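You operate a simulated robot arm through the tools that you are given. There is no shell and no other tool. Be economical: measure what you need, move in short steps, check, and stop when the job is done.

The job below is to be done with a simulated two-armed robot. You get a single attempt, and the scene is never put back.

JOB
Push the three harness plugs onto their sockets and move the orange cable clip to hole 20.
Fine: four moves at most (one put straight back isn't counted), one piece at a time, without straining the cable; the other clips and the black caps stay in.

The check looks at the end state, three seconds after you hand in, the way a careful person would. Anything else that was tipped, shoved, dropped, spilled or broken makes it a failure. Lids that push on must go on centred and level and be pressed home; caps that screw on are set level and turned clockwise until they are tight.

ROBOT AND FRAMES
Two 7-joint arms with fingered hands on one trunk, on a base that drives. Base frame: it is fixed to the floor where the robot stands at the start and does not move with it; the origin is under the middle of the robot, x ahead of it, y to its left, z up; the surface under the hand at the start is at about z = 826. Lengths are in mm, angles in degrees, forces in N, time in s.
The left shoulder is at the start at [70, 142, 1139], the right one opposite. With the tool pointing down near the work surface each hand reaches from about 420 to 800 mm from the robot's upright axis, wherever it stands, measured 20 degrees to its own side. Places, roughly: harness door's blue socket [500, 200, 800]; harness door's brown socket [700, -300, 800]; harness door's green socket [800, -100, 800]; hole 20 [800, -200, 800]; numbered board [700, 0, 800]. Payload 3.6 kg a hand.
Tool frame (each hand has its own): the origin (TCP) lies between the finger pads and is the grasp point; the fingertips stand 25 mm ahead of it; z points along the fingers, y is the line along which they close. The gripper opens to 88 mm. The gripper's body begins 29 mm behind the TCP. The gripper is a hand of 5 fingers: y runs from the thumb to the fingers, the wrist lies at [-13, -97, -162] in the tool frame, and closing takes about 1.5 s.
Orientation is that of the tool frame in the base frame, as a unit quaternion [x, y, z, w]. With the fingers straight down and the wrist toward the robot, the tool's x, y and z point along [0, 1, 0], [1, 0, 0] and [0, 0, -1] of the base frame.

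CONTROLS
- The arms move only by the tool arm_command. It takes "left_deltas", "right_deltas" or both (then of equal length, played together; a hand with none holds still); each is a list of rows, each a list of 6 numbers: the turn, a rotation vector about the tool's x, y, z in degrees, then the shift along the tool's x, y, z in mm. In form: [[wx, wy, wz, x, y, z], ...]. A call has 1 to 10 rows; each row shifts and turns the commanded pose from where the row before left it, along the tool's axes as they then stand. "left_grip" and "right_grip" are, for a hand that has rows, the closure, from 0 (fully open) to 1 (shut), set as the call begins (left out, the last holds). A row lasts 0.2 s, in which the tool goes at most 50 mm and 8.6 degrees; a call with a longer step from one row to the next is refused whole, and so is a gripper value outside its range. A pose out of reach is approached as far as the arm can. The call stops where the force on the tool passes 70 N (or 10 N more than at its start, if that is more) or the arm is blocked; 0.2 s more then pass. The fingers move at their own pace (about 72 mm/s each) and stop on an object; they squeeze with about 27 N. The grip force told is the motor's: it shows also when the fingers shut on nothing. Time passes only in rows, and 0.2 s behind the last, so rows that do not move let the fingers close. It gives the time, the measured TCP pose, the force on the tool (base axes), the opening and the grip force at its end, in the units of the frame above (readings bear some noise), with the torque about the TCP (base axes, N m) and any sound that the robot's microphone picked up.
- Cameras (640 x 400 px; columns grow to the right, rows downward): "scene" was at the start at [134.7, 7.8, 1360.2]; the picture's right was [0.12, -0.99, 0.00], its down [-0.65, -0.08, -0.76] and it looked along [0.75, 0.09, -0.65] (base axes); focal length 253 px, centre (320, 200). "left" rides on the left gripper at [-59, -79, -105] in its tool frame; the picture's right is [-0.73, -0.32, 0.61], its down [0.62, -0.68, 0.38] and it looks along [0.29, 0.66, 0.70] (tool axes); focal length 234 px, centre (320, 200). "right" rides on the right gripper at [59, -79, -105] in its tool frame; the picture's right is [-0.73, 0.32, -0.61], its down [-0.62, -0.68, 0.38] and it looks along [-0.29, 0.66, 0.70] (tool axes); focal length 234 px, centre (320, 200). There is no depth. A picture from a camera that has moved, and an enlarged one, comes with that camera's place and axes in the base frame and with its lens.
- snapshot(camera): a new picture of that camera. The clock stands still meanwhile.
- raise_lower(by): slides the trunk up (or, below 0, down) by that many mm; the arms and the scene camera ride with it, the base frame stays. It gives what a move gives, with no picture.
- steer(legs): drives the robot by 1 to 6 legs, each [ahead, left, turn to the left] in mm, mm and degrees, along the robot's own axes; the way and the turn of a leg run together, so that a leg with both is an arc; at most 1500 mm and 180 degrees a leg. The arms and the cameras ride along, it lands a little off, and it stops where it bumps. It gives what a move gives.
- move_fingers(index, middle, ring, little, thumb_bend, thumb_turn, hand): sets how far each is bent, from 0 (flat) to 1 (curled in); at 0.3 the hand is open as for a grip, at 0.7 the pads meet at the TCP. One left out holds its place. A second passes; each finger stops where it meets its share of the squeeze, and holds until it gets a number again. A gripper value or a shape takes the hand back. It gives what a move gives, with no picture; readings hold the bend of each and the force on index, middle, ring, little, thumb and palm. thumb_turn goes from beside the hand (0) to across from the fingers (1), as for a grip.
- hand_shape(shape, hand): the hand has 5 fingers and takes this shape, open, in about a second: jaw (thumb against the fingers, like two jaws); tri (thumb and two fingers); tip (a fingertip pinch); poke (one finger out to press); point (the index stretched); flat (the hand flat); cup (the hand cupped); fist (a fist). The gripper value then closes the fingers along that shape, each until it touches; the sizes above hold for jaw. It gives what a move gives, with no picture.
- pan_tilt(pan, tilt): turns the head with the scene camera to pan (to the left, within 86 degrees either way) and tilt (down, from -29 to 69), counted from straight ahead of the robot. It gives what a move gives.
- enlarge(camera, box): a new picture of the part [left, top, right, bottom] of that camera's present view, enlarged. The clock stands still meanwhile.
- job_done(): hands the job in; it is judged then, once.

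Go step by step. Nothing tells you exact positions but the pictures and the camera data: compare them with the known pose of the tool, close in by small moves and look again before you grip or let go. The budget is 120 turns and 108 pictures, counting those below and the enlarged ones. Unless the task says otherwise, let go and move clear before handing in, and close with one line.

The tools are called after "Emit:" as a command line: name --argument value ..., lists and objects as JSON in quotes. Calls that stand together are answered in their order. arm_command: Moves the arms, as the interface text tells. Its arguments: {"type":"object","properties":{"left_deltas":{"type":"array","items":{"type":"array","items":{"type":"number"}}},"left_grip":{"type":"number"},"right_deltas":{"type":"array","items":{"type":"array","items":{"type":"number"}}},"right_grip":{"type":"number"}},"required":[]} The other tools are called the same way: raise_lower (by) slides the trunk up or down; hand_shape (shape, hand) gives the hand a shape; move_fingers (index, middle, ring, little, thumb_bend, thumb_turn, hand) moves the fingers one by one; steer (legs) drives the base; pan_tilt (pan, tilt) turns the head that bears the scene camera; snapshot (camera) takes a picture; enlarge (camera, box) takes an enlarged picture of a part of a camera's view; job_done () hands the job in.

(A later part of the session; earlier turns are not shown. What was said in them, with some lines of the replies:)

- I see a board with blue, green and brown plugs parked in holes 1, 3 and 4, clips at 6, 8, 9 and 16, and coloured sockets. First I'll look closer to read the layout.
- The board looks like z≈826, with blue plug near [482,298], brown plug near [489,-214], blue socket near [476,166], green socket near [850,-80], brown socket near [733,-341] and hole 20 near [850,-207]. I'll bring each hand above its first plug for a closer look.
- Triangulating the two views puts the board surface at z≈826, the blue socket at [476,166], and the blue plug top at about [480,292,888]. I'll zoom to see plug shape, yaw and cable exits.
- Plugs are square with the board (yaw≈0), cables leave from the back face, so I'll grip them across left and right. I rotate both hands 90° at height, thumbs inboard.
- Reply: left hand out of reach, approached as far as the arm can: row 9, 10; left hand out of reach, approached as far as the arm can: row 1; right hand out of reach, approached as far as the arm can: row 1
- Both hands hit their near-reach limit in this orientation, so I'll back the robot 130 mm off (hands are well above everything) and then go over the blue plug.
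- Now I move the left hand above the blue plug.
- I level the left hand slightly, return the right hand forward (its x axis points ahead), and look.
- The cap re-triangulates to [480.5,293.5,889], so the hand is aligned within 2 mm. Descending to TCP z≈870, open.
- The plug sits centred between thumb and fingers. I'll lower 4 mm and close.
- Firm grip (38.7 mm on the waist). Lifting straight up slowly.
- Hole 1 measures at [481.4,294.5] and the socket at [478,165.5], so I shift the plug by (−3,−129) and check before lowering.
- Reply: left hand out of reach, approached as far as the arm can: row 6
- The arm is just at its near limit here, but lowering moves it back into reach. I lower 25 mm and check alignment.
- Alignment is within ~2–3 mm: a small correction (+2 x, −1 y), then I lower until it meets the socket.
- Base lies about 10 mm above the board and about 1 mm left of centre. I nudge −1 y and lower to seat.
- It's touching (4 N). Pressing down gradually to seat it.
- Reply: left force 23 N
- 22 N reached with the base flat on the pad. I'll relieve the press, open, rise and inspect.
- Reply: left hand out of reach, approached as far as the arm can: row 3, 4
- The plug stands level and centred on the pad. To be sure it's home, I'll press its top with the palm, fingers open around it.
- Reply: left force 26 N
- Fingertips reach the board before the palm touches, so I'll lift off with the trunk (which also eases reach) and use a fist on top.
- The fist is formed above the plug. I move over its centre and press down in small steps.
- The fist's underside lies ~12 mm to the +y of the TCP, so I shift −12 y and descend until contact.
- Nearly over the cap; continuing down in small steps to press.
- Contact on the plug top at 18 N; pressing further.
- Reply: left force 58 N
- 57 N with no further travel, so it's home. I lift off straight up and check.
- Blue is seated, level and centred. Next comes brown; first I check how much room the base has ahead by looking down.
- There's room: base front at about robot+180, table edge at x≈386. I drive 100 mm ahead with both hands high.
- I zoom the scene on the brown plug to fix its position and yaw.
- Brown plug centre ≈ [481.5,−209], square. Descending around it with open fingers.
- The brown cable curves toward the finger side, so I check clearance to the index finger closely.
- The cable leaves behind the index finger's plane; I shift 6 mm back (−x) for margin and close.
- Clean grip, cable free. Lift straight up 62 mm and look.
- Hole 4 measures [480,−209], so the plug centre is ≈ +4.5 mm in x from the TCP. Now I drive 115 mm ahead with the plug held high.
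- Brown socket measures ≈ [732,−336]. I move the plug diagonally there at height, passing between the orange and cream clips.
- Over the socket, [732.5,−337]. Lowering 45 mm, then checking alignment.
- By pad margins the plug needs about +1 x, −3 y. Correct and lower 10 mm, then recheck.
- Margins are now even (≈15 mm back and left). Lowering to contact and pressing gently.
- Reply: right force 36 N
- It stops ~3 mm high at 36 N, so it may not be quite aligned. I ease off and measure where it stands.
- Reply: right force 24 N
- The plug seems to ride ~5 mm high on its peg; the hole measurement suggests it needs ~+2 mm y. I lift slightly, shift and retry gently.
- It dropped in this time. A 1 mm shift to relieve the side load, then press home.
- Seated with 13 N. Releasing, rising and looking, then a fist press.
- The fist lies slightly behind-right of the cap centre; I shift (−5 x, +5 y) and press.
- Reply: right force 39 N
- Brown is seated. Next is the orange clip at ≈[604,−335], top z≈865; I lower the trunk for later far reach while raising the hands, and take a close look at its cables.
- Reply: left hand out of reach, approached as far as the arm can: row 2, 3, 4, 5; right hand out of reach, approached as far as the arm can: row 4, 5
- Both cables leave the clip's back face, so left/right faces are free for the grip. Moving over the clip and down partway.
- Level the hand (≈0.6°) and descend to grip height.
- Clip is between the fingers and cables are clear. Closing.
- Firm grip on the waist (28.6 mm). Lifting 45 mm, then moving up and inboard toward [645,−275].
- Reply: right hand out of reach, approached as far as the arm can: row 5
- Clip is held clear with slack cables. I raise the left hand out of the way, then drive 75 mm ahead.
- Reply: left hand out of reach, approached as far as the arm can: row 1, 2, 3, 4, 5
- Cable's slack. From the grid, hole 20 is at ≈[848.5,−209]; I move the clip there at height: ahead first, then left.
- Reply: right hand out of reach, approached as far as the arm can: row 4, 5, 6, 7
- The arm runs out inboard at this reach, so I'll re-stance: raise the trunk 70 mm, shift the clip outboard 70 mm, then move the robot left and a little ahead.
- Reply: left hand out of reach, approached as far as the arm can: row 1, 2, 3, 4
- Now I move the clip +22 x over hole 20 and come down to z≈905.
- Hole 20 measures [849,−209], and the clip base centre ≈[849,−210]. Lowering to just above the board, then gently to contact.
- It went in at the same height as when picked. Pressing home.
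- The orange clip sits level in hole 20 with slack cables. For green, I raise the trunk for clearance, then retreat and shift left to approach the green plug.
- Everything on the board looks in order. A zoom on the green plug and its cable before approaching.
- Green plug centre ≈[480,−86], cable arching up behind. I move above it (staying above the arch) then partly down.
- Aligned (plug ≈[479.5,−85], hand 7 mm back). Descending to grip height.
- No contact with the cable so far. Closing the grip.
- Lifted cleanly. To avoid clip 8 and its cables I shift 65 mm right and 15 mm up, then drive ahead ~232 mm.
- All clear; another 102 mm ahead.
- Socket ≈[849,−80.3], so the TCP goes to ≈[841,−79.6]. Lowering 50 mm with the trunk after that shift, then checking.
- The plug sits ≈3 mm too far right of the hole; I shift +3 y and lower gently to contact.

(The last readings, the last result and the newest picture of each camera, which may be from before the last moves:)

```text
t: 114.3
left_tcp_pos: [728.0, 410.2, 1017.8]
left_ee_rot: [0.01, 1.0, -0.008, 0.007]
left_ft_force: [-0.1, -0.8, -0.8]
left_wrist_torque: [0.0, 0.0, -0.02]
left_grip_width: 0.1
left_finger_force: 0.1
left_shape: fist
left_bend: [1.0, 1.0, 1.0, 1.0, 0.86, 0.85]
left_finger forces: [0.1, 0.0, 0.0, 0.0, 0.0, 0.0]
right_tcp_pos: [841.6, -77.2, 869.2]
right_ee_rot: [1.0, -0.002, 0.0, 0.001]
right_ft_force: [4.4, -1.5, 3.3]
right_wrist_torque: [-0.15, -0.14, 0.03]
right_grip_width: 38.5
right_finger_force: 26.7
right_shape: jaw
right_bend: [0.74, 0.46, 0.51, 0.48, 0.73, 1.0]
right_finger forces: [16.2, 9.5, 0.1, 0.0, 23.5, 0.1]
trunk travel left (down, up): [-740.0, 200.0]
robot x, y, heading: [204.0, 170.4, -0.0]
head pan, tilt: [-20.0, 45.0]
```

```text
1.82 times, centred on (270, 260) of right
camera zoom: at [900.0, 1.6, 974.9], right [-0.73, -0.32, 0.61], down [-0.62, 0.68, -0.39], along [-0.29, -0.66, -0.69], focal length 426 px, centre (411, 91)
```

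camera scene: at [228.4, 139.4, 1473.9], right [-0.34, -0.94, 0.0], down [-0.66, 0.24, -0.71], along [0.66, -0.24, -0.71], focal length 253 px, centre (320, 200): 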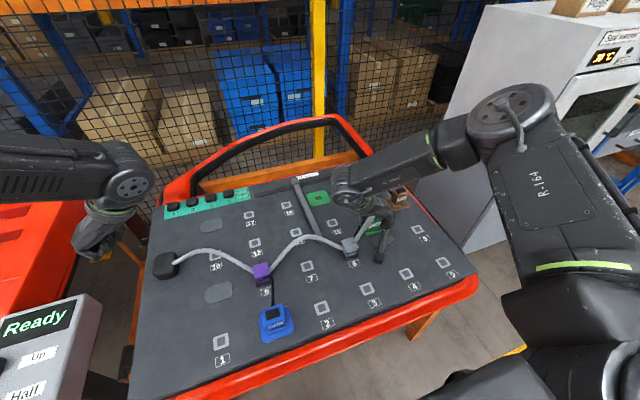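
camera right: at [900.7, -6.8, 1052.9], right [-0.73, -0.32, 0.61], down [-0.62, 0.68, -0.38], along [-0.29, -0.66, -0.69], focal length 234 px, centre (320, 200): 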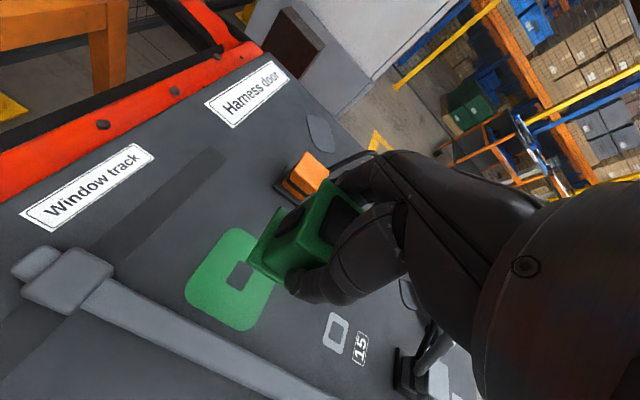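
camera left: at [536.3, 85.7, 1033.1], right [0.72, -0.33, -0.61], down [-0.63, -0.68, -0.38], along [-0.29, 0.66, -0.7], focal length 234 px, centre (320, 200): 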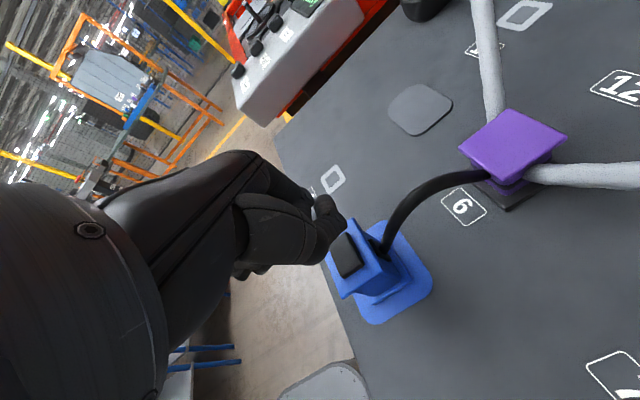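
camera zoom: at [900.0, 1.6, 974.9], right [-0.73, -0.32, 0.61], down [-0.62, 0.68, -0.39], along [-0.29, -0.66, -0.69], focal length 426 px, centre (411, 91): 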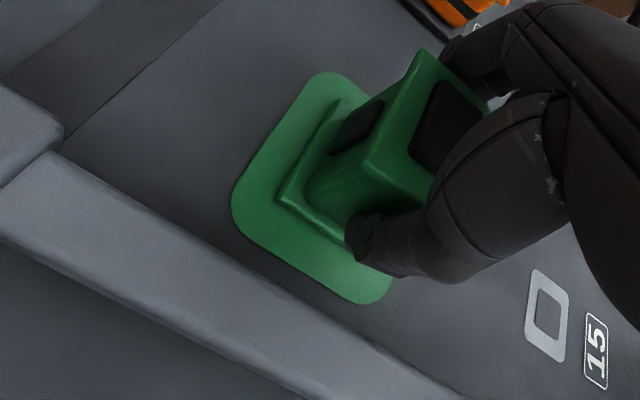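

It slid in to seating height. Relieve 1 mm in +x and press.

Emit:
arm_command --right_deltas '[[0, 0, 0, 1, 0, 0], [0, 0, 0, 0, 0, 1], [0, 0, 0, 0, 0, 1], [0, 0, 0, 0, 0, 1], [0, 0, 0, 0, 0, 1], [0, 0, 0, 0, 0, 1], [0, 0, 0, 0, 0, 0]]'

```text
t: 115.9
left_tcp_pos: [726.2, 411.4, 1020.2]
left_ee_rot: [0.009, 1.0, -0.009, 0.009]
left_ft_force: [-1.0, -0.5, 0.3]
left_wrist_torque: [0.02, 0.01, 0.01]
left_grip_width: 0.0
left_finger_force: 0.2
left_shape: fist
left_bend: [1.0, 1.0, 1.0, 1.0, 0.86, 0.85]
left_finger forces: [0.1, 0.0, 0.1, 0.0, 0.0, 0.1]
right_tcp_pos: [841.1, -76.2, 867.1]
right_ee_rot: [1.0, -0.001, 0.002, 0.002]
right_ft_force: [5.8, -1.6, 23.4]
right_wrist_torque: [-0.25, -0.13, 0.09]
right_grip_width: 40.0
right_finger_force: 26.6
right_shape: jaw
right_bend: [0.74, 0.45, 0.51, 0.48, 0.73, 1.0]
right_finger forces: [16.7, 10.6, 0.0, 0.0, 25.6, 0.0]
trunk travel left (down, up): [-740.0, 200.0]
robot x, y, heading: [204.2, 172.1, 0.1]
head pan, tilt: [-20.0, 45.0]
```

23 N reached. I open only partway (window track bar close on the left), rise and inspect.

Emit:
arm_command --right_deltas '[[0, 0, 0, 0, 0, -3], [0, 0, 0, 0, 0, 0], [0, 0, 0, 0, 0, 0], [0, 0, 0, 0, 0, 0], [0, 0, 0, 0, 0, 0], [0, 0, 0, 0, 0, 0], [0, 0, 0, 0, 0, -15], [0, 0, 0, 0, 0, -25], [0, 0, 0, 0, 0, -25], [0, 0, 0, 0, 0, -25]]' --right_grip 0.25

Emit:
enlarge --camera "right" --box '[160, 150, 380, 370]'

```text
t: 118.1
left_tcp_pos: [727.4, 411.1, 1018.4]
left_ee_rot: [0.009, 1.0, -0.009, 0.008]
left_ft_force: [0.5, 0.0, 0.5]
left_wrist_torque: [-0.05, -0.01, -0.03]
left_grip_width: 0.1
left_finger_force: 0.1
left_shape: fist
left_bend: [1.0, 1.0, 1.0, 1.0, 0.86, 0.85]
left_finger forces: [0.2, 0.1, 0.1, 0.0, 0.0, 0.0]
right_tcp_pos: [842.5, -76.0, 959.6]
right_ee_rot: [1.0, -0.001, 0.0, 0.002]
right_ft_force: [-1.3, 0.1, -0.7]
right_wrist_torque: [0.01, -0.02, -0.02]
right_grip_width: 65.6
right_finger_force: 0.0
right_shape: jaw
right_bend: [0.27, 0.36, 0.33, 0.34, 0.54, 0.99]
right_finger forces: [0.0, 0.0, 0.1, 0.1, 0.0, 0.0]
trunk travel left (down, up): [-740.0, 200.0]
robot x, y, heading: [206.6, 171.6, -0.3]
head pan, tilt: [-20.0, 45.0]
```

```text
1.82 times, centred on (270, 260) of right
camera zoom: at [900.7, 3.1, 1064.7], right [-0.73, -0.32, 0.61], down [-0.62, 0.68, -0.39], along [-0.29, -0.66, -0.69], focal length 426 px, centre (411, 91)
```

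zoom: 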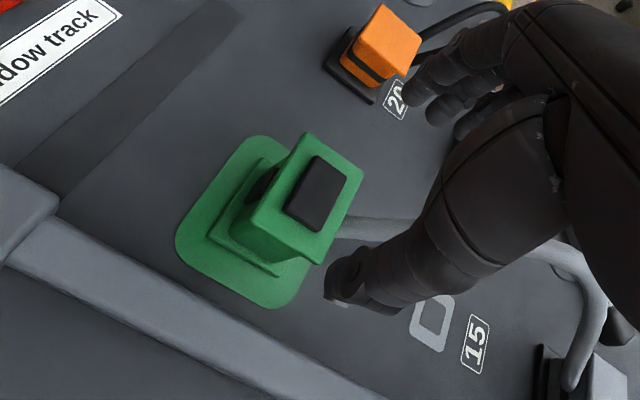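

Green sits level on its pad. A fist press on top, as with the others.

Emit:
hand_shape --hand "right" --shape "fist"

Emit:
arm_command --right_deltas '[[0, 0, 0, 1.5, -16, 0], [0, 0, 0, 0, 0, 18], [0, 0, 0, 0, 0, 18], [0, 0, 0, 0, 0, 16], [0, 0, 0, 0, 0, 8], [0, 0, 0, 0, 0, 5], [0, 0, 0, 0, 0, 3], [0, 0, 0, 0, 0, 3], [0, 0, 0, 0, 0, 2], [0, 0, 0, 0, 0, 0]]'

```text
t: 119.0
left_tcp_pos: [728.3, 409.9, 1018.1]
left_ee_rot: [0.009, 1.0, -0.009, 0.007]
left_ft_force: [0.4, -0.1, -0.1]
left_wrist_torque: [0.03, -0.01, 0.0]
left_grip_width: 0.2
left_finger_force: 0.1
left_shape: fist
left_bend: [1.0, 1.0, 1.0, 1.0, 0.86, 0.85]
left_finger forces: [0.1, 0.0, 0.1, 0.1, 0.0, 0.0]
right_tcp_pos: [843.0, -76.0, 957.8]
right_ee_rot: [1.0, -0.002, 0.0, 0.001]
right_ft_force: [0.4, 0.6, -0.5]
right_wrist_torque: [-0.01, -0.03, 0.01]
right_grip_width: 0.0
right_finger_force: 0.1
right_shape: fist
right_bend: [1.0, 1.0, 1.0, 1.0, 0.86, 0.85]
right_finger forces: [0.0, 0.0, 0.1, 0.1, 0.1, 0.0]
trunk travel left (down, up): [-740.0, 200.0]
robot x, y, heading: [203.1, 168.3, -0.1]
head pan, tilt: [-20.0, 45.0]
```

```text
t: 121.2
left_tcp_pos: [726.8, 410.5, 1019.2]
left_ee_rot: [0.01, 1.0, -0.009, 0.008]
left_ft_force: [0.0, 0.9, -0.1]
left_wrist_torque: [-0.03, 0.0, 0.02]
left_grip_width: 0.0
left_finger_force: 0.1
left_shape: fist
left_bend: [1.0, 1.0, 1.0, 1.0, 0.86, 0.85]
left_finger forces: [0.0, 0.0, 0.1, 0.1, 0.1, 0.0]
right_tcp_pos: [843.6, -59.1, 886.0]
right_ee_rot: [1.0, -0.002, 0.002, 0.002]
right_ft_force: [4.5, 3.2, 15.1]
right_wrist_torque: [-0.12, -0.23, 0.1]
right_grip_width: 0.2
right_finger_force: 0.0
right_shape: fist
right_bend: [1.0, 1.0, 1.0, 1.0, 0.91, 0.83]
right_finger forces: [0.1, 0.0, 0.0, 0.0, 16.8, 0.0]
trunk travel left (down, up): [-740.0, 200.0]
robot x, y, heading: [209.1, 170.7, -0.2]
head pan, tilt: [-20.0, 45.0]
```

Emit:
arm_command --right_deltas '[[0, 0, 0, 0, 0, 2], [0, 0, 0, 0, 0, 2], [0, 0, 0, 0, 0, 2], [0, 0, 0, 0, 0, 0]]'

Emit:
arm_command --right_deltas '[[0, 0, 0, 0, 0, -10], [0, 0, 0, 0, 0, -25], [0, 0, 0, 0, 0, -30], [0, 0, 0, 0, 0, -30], [0, 0, 0, 0, 0, -30], [0, 0, 0, 0, 0, 0]]'

Emit:
raise_lower --by 60

Emit:
steer --legs '[[-200, 0, 0]]'

Emit:
snapshot --camera "scene"

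Emit:
snapshot --camera "right"

```text
t: 122.2
left_tcp_pos: [724.3, 413.6, 1020.5]
left_ee_rot: [0.01, 1.0, -0.01, 0.01]
left_ft_force: [0.3, 0.9, 0.0]
left_wrist_torque: [-0.04, -0.02, 0.01]
left_grip_width: 0.0
left_finger_force: 0.2
left_shape: fist
left_bend: [1.0, 1.0, 1.0, 1.0, 0.86, 0.85]
left_finger forces: [0.1, 0.0, 0.0, 0.0, 0.1, 0.0]
right_tcp_pos: [839.9, -57.3, 883.6]
right_ee_rot: [1.0, -0.001, 0.003, 0.003]
right_ft_force: [3.8, 9.7, 35.2]
right_wrist_torque: [-0.15, -0.62, 0.29]
right_grip_width: 80.5
right_finger_force: 0.1
right_shape: fist
right_bend: [1.0, 1.0, 1.0, 1.0, 0.96, 0.79]
right_finger forces: [0.0, 0.1, 0.0, 0.1, 37.8, 0.1]
trunk travel left (down, up): [-740.0, 200.0]
robot x, y, heading: [206.3, 166.5, -0.1]
head pan, tilt: [-20.0, 45.0]
```

```text
t: 123.6
left_tcp_pos: [728.1, 410.9, 1018.9]
left_ee_rot: [0.009, 1.0, -0.008, 0.007]
left_ft_force: [-0.6, -0.8, 0.2]
left_wrist_torque: [-0.01, 0.03, 0.0]
left_grip_width: 0.0
left_finger_force: 0.0
left_shape: fist
left_bend: [1.0, 1.0, 1.0, 1.0, 0.86, 0.85]
left_finger forces: [0.0, 0.0, 0.0, 0.0, 0.0, 0.1]
right_tcp_pos: [835.1, -62.2, 997.8]
right_ee_rot: [1.0, 0.002, 0.005, -0.002]
right_ft_force: [-0.4, 0.3, 0.2]
right_wrist_torque: [0.01, 0.04, 0.03]
right_grip_width: 0.0
right_finger_force: 0.0
right_shape: fist
right_bend: [1.0, 1.0, 1.0, 1.0, 0.86, 0.85]
right_finger forces: [0.0, 0.0, 0.1, 0.0, 0.0, 0.0]
right hand out of reach, approached as far as the arm can: row 5
trunk travel left (down, up): [-740.0, 200.0]
robot x, y, heading: [205.8, 169.5, -0.1]
head pan, tilt: [-20.0, 45.0]
```

```text
t: 124.6
left_tcp_pos: [727.6, 410.1, 1078.0]
left_ee_rot: [0.009, 1.0, -0.009, 0.007]
left_ft_force: [0.1, -0.1, 0.8]
left_wrist_torque: [0.0, 0.03, 0.01]
left_grip_width: 0.0
left_finger_force: 0.0
left_shape: fist
left_bend: [1.0, 1.0, 1.0, 1.0, 0.86, 0.85]
left_finger forces: [0.0, 0.0, 0.1, 0.0, 0.0, 0.1]
right_tcp_pos: [834.5, -64.0, 1056.8]
right_ee_rot: [1.0, 0.002, 0.004, -0.002]
right_ft_force: [0.7, 0.3, -0.4]
right_wrist_torque: [0.01, 0.0, 0.03]
right_grip_width: 0.0
right_finger_force: 0.0
right_shape: fist
right_bend: [1.0, 1.0, 1.0, 1.0, 0.86, 0.85]
right_finger forces: [0.0, 0.0, 0.0, 0.0, 0.1, 0.1]
trunk travel left (down, up): [-800.0, 140.0]
robot x, y, heading: [207.8, 169.9, -0.2]
head pan, tilt: [-20.0, 45.0]
```

```text
t: 126.2
left_tcp_pos: [530.7, 411.3, 1076.9]
left_ee_rot: [0.009, 1.0, -0.009, 0.006]
left_ft_force: [0.2, 0.3, 0.5]
left_wrist_torque: [0.02, 0.02, -0.02]
left_grip_width: 0.3
left_finger_force: 0.0
left_shape: fist
left_bend: [1.0, 1.0, 1.0, 1.0, 0.86, 0.85]
left_finger forces: [0.0, 0.0, 0.0, 0.0, 0.0, 0.0]
right_tcp_pos: [636.7, -61.9, 1055.8]
right_ee_rot: [1.0, 0.001, 0.003, -0.003]
right_ft_force: [-0.2, 0.5, 0.7]
right_wrist_torque: [-0.01, 0.0, 0.02]
right_grip_width: 0.0
right_finger_force: 0.0
right_shape: fist
right_bend: [1.0, 1.0, 1.0, 1.0, 0.86, 0.85]
right_finger forces: [0.1, 0.0, 0.1, 0.0, 0.0, 0.0]
trunk travel left (down, up): [-800.0, 140.0]
robot x, y, heading: [7.5, 170.2, -0.1]
head pan, tilt: [-20.0, 45.0]
```

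```text
8 pictures are left
camera scene: at [135.4, 139.7, 1478.4], right [-0.34, -0.94, 0.0], down [-0.67, 0.24, -0.71], along [0.66, -0.24, -0.71], focal length 253 px, centre (320, 200)
```

scene: 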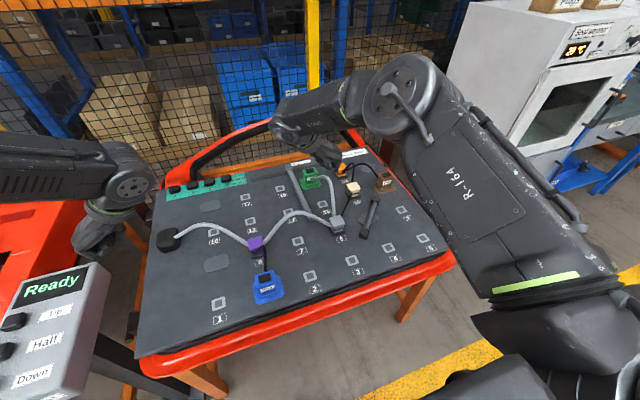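

```text
7 pictures are left
camera right: at [694.1, 16.5, 1162.2], right [-0.73, -0.33, 0.6], down [-0.62, 0.68, -0.38], along [-0.28, -0.66, -0.7], focal length 234 px, centre (320, 200)
```

right: 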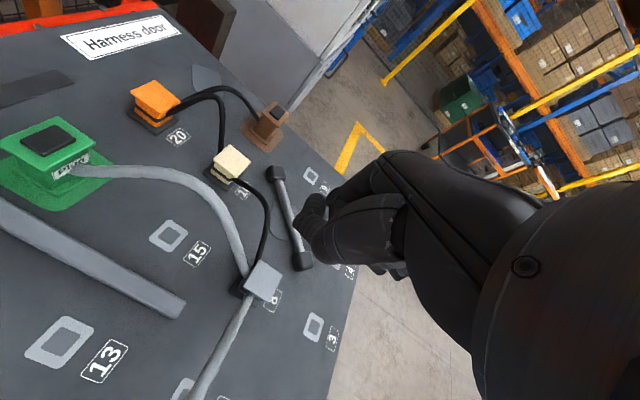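

All three plugs sit level on their sockets, orange is in hole 20, and the other clips and black caps look untouched. One last zoom from the scene camera to confirm.

Emit:
enlarge --camera "scene" --box '[230, 150, 420, 310]'

```text
2.50 times, centred on (325, 230) of scene
camera zoom: at [135.4, 139.7, 1478.4], right [-0.34, -0.94, 0.0], down [-0.67, 0.24, -0.71], along [0.66, -0.24, -0.71], focal length 633 px, centre (308, 125)
```

zoom: 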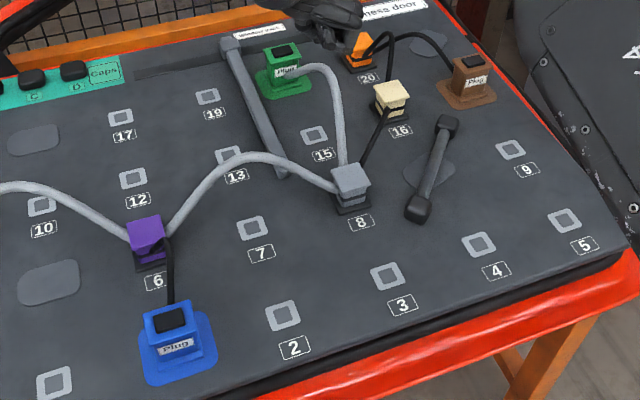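

The board is in its final state: plugs on blue, green and brown, the clip in 20, cables slack, hands clear. Handing in.

Emit:
job_done

```text
The job is handed in.
```

The blue, green and brown plugs are pressed onto their sockets and the orange clip is in hole 20. It took four moves; the cables are slack, and the other clips and the black caps stayed in place.
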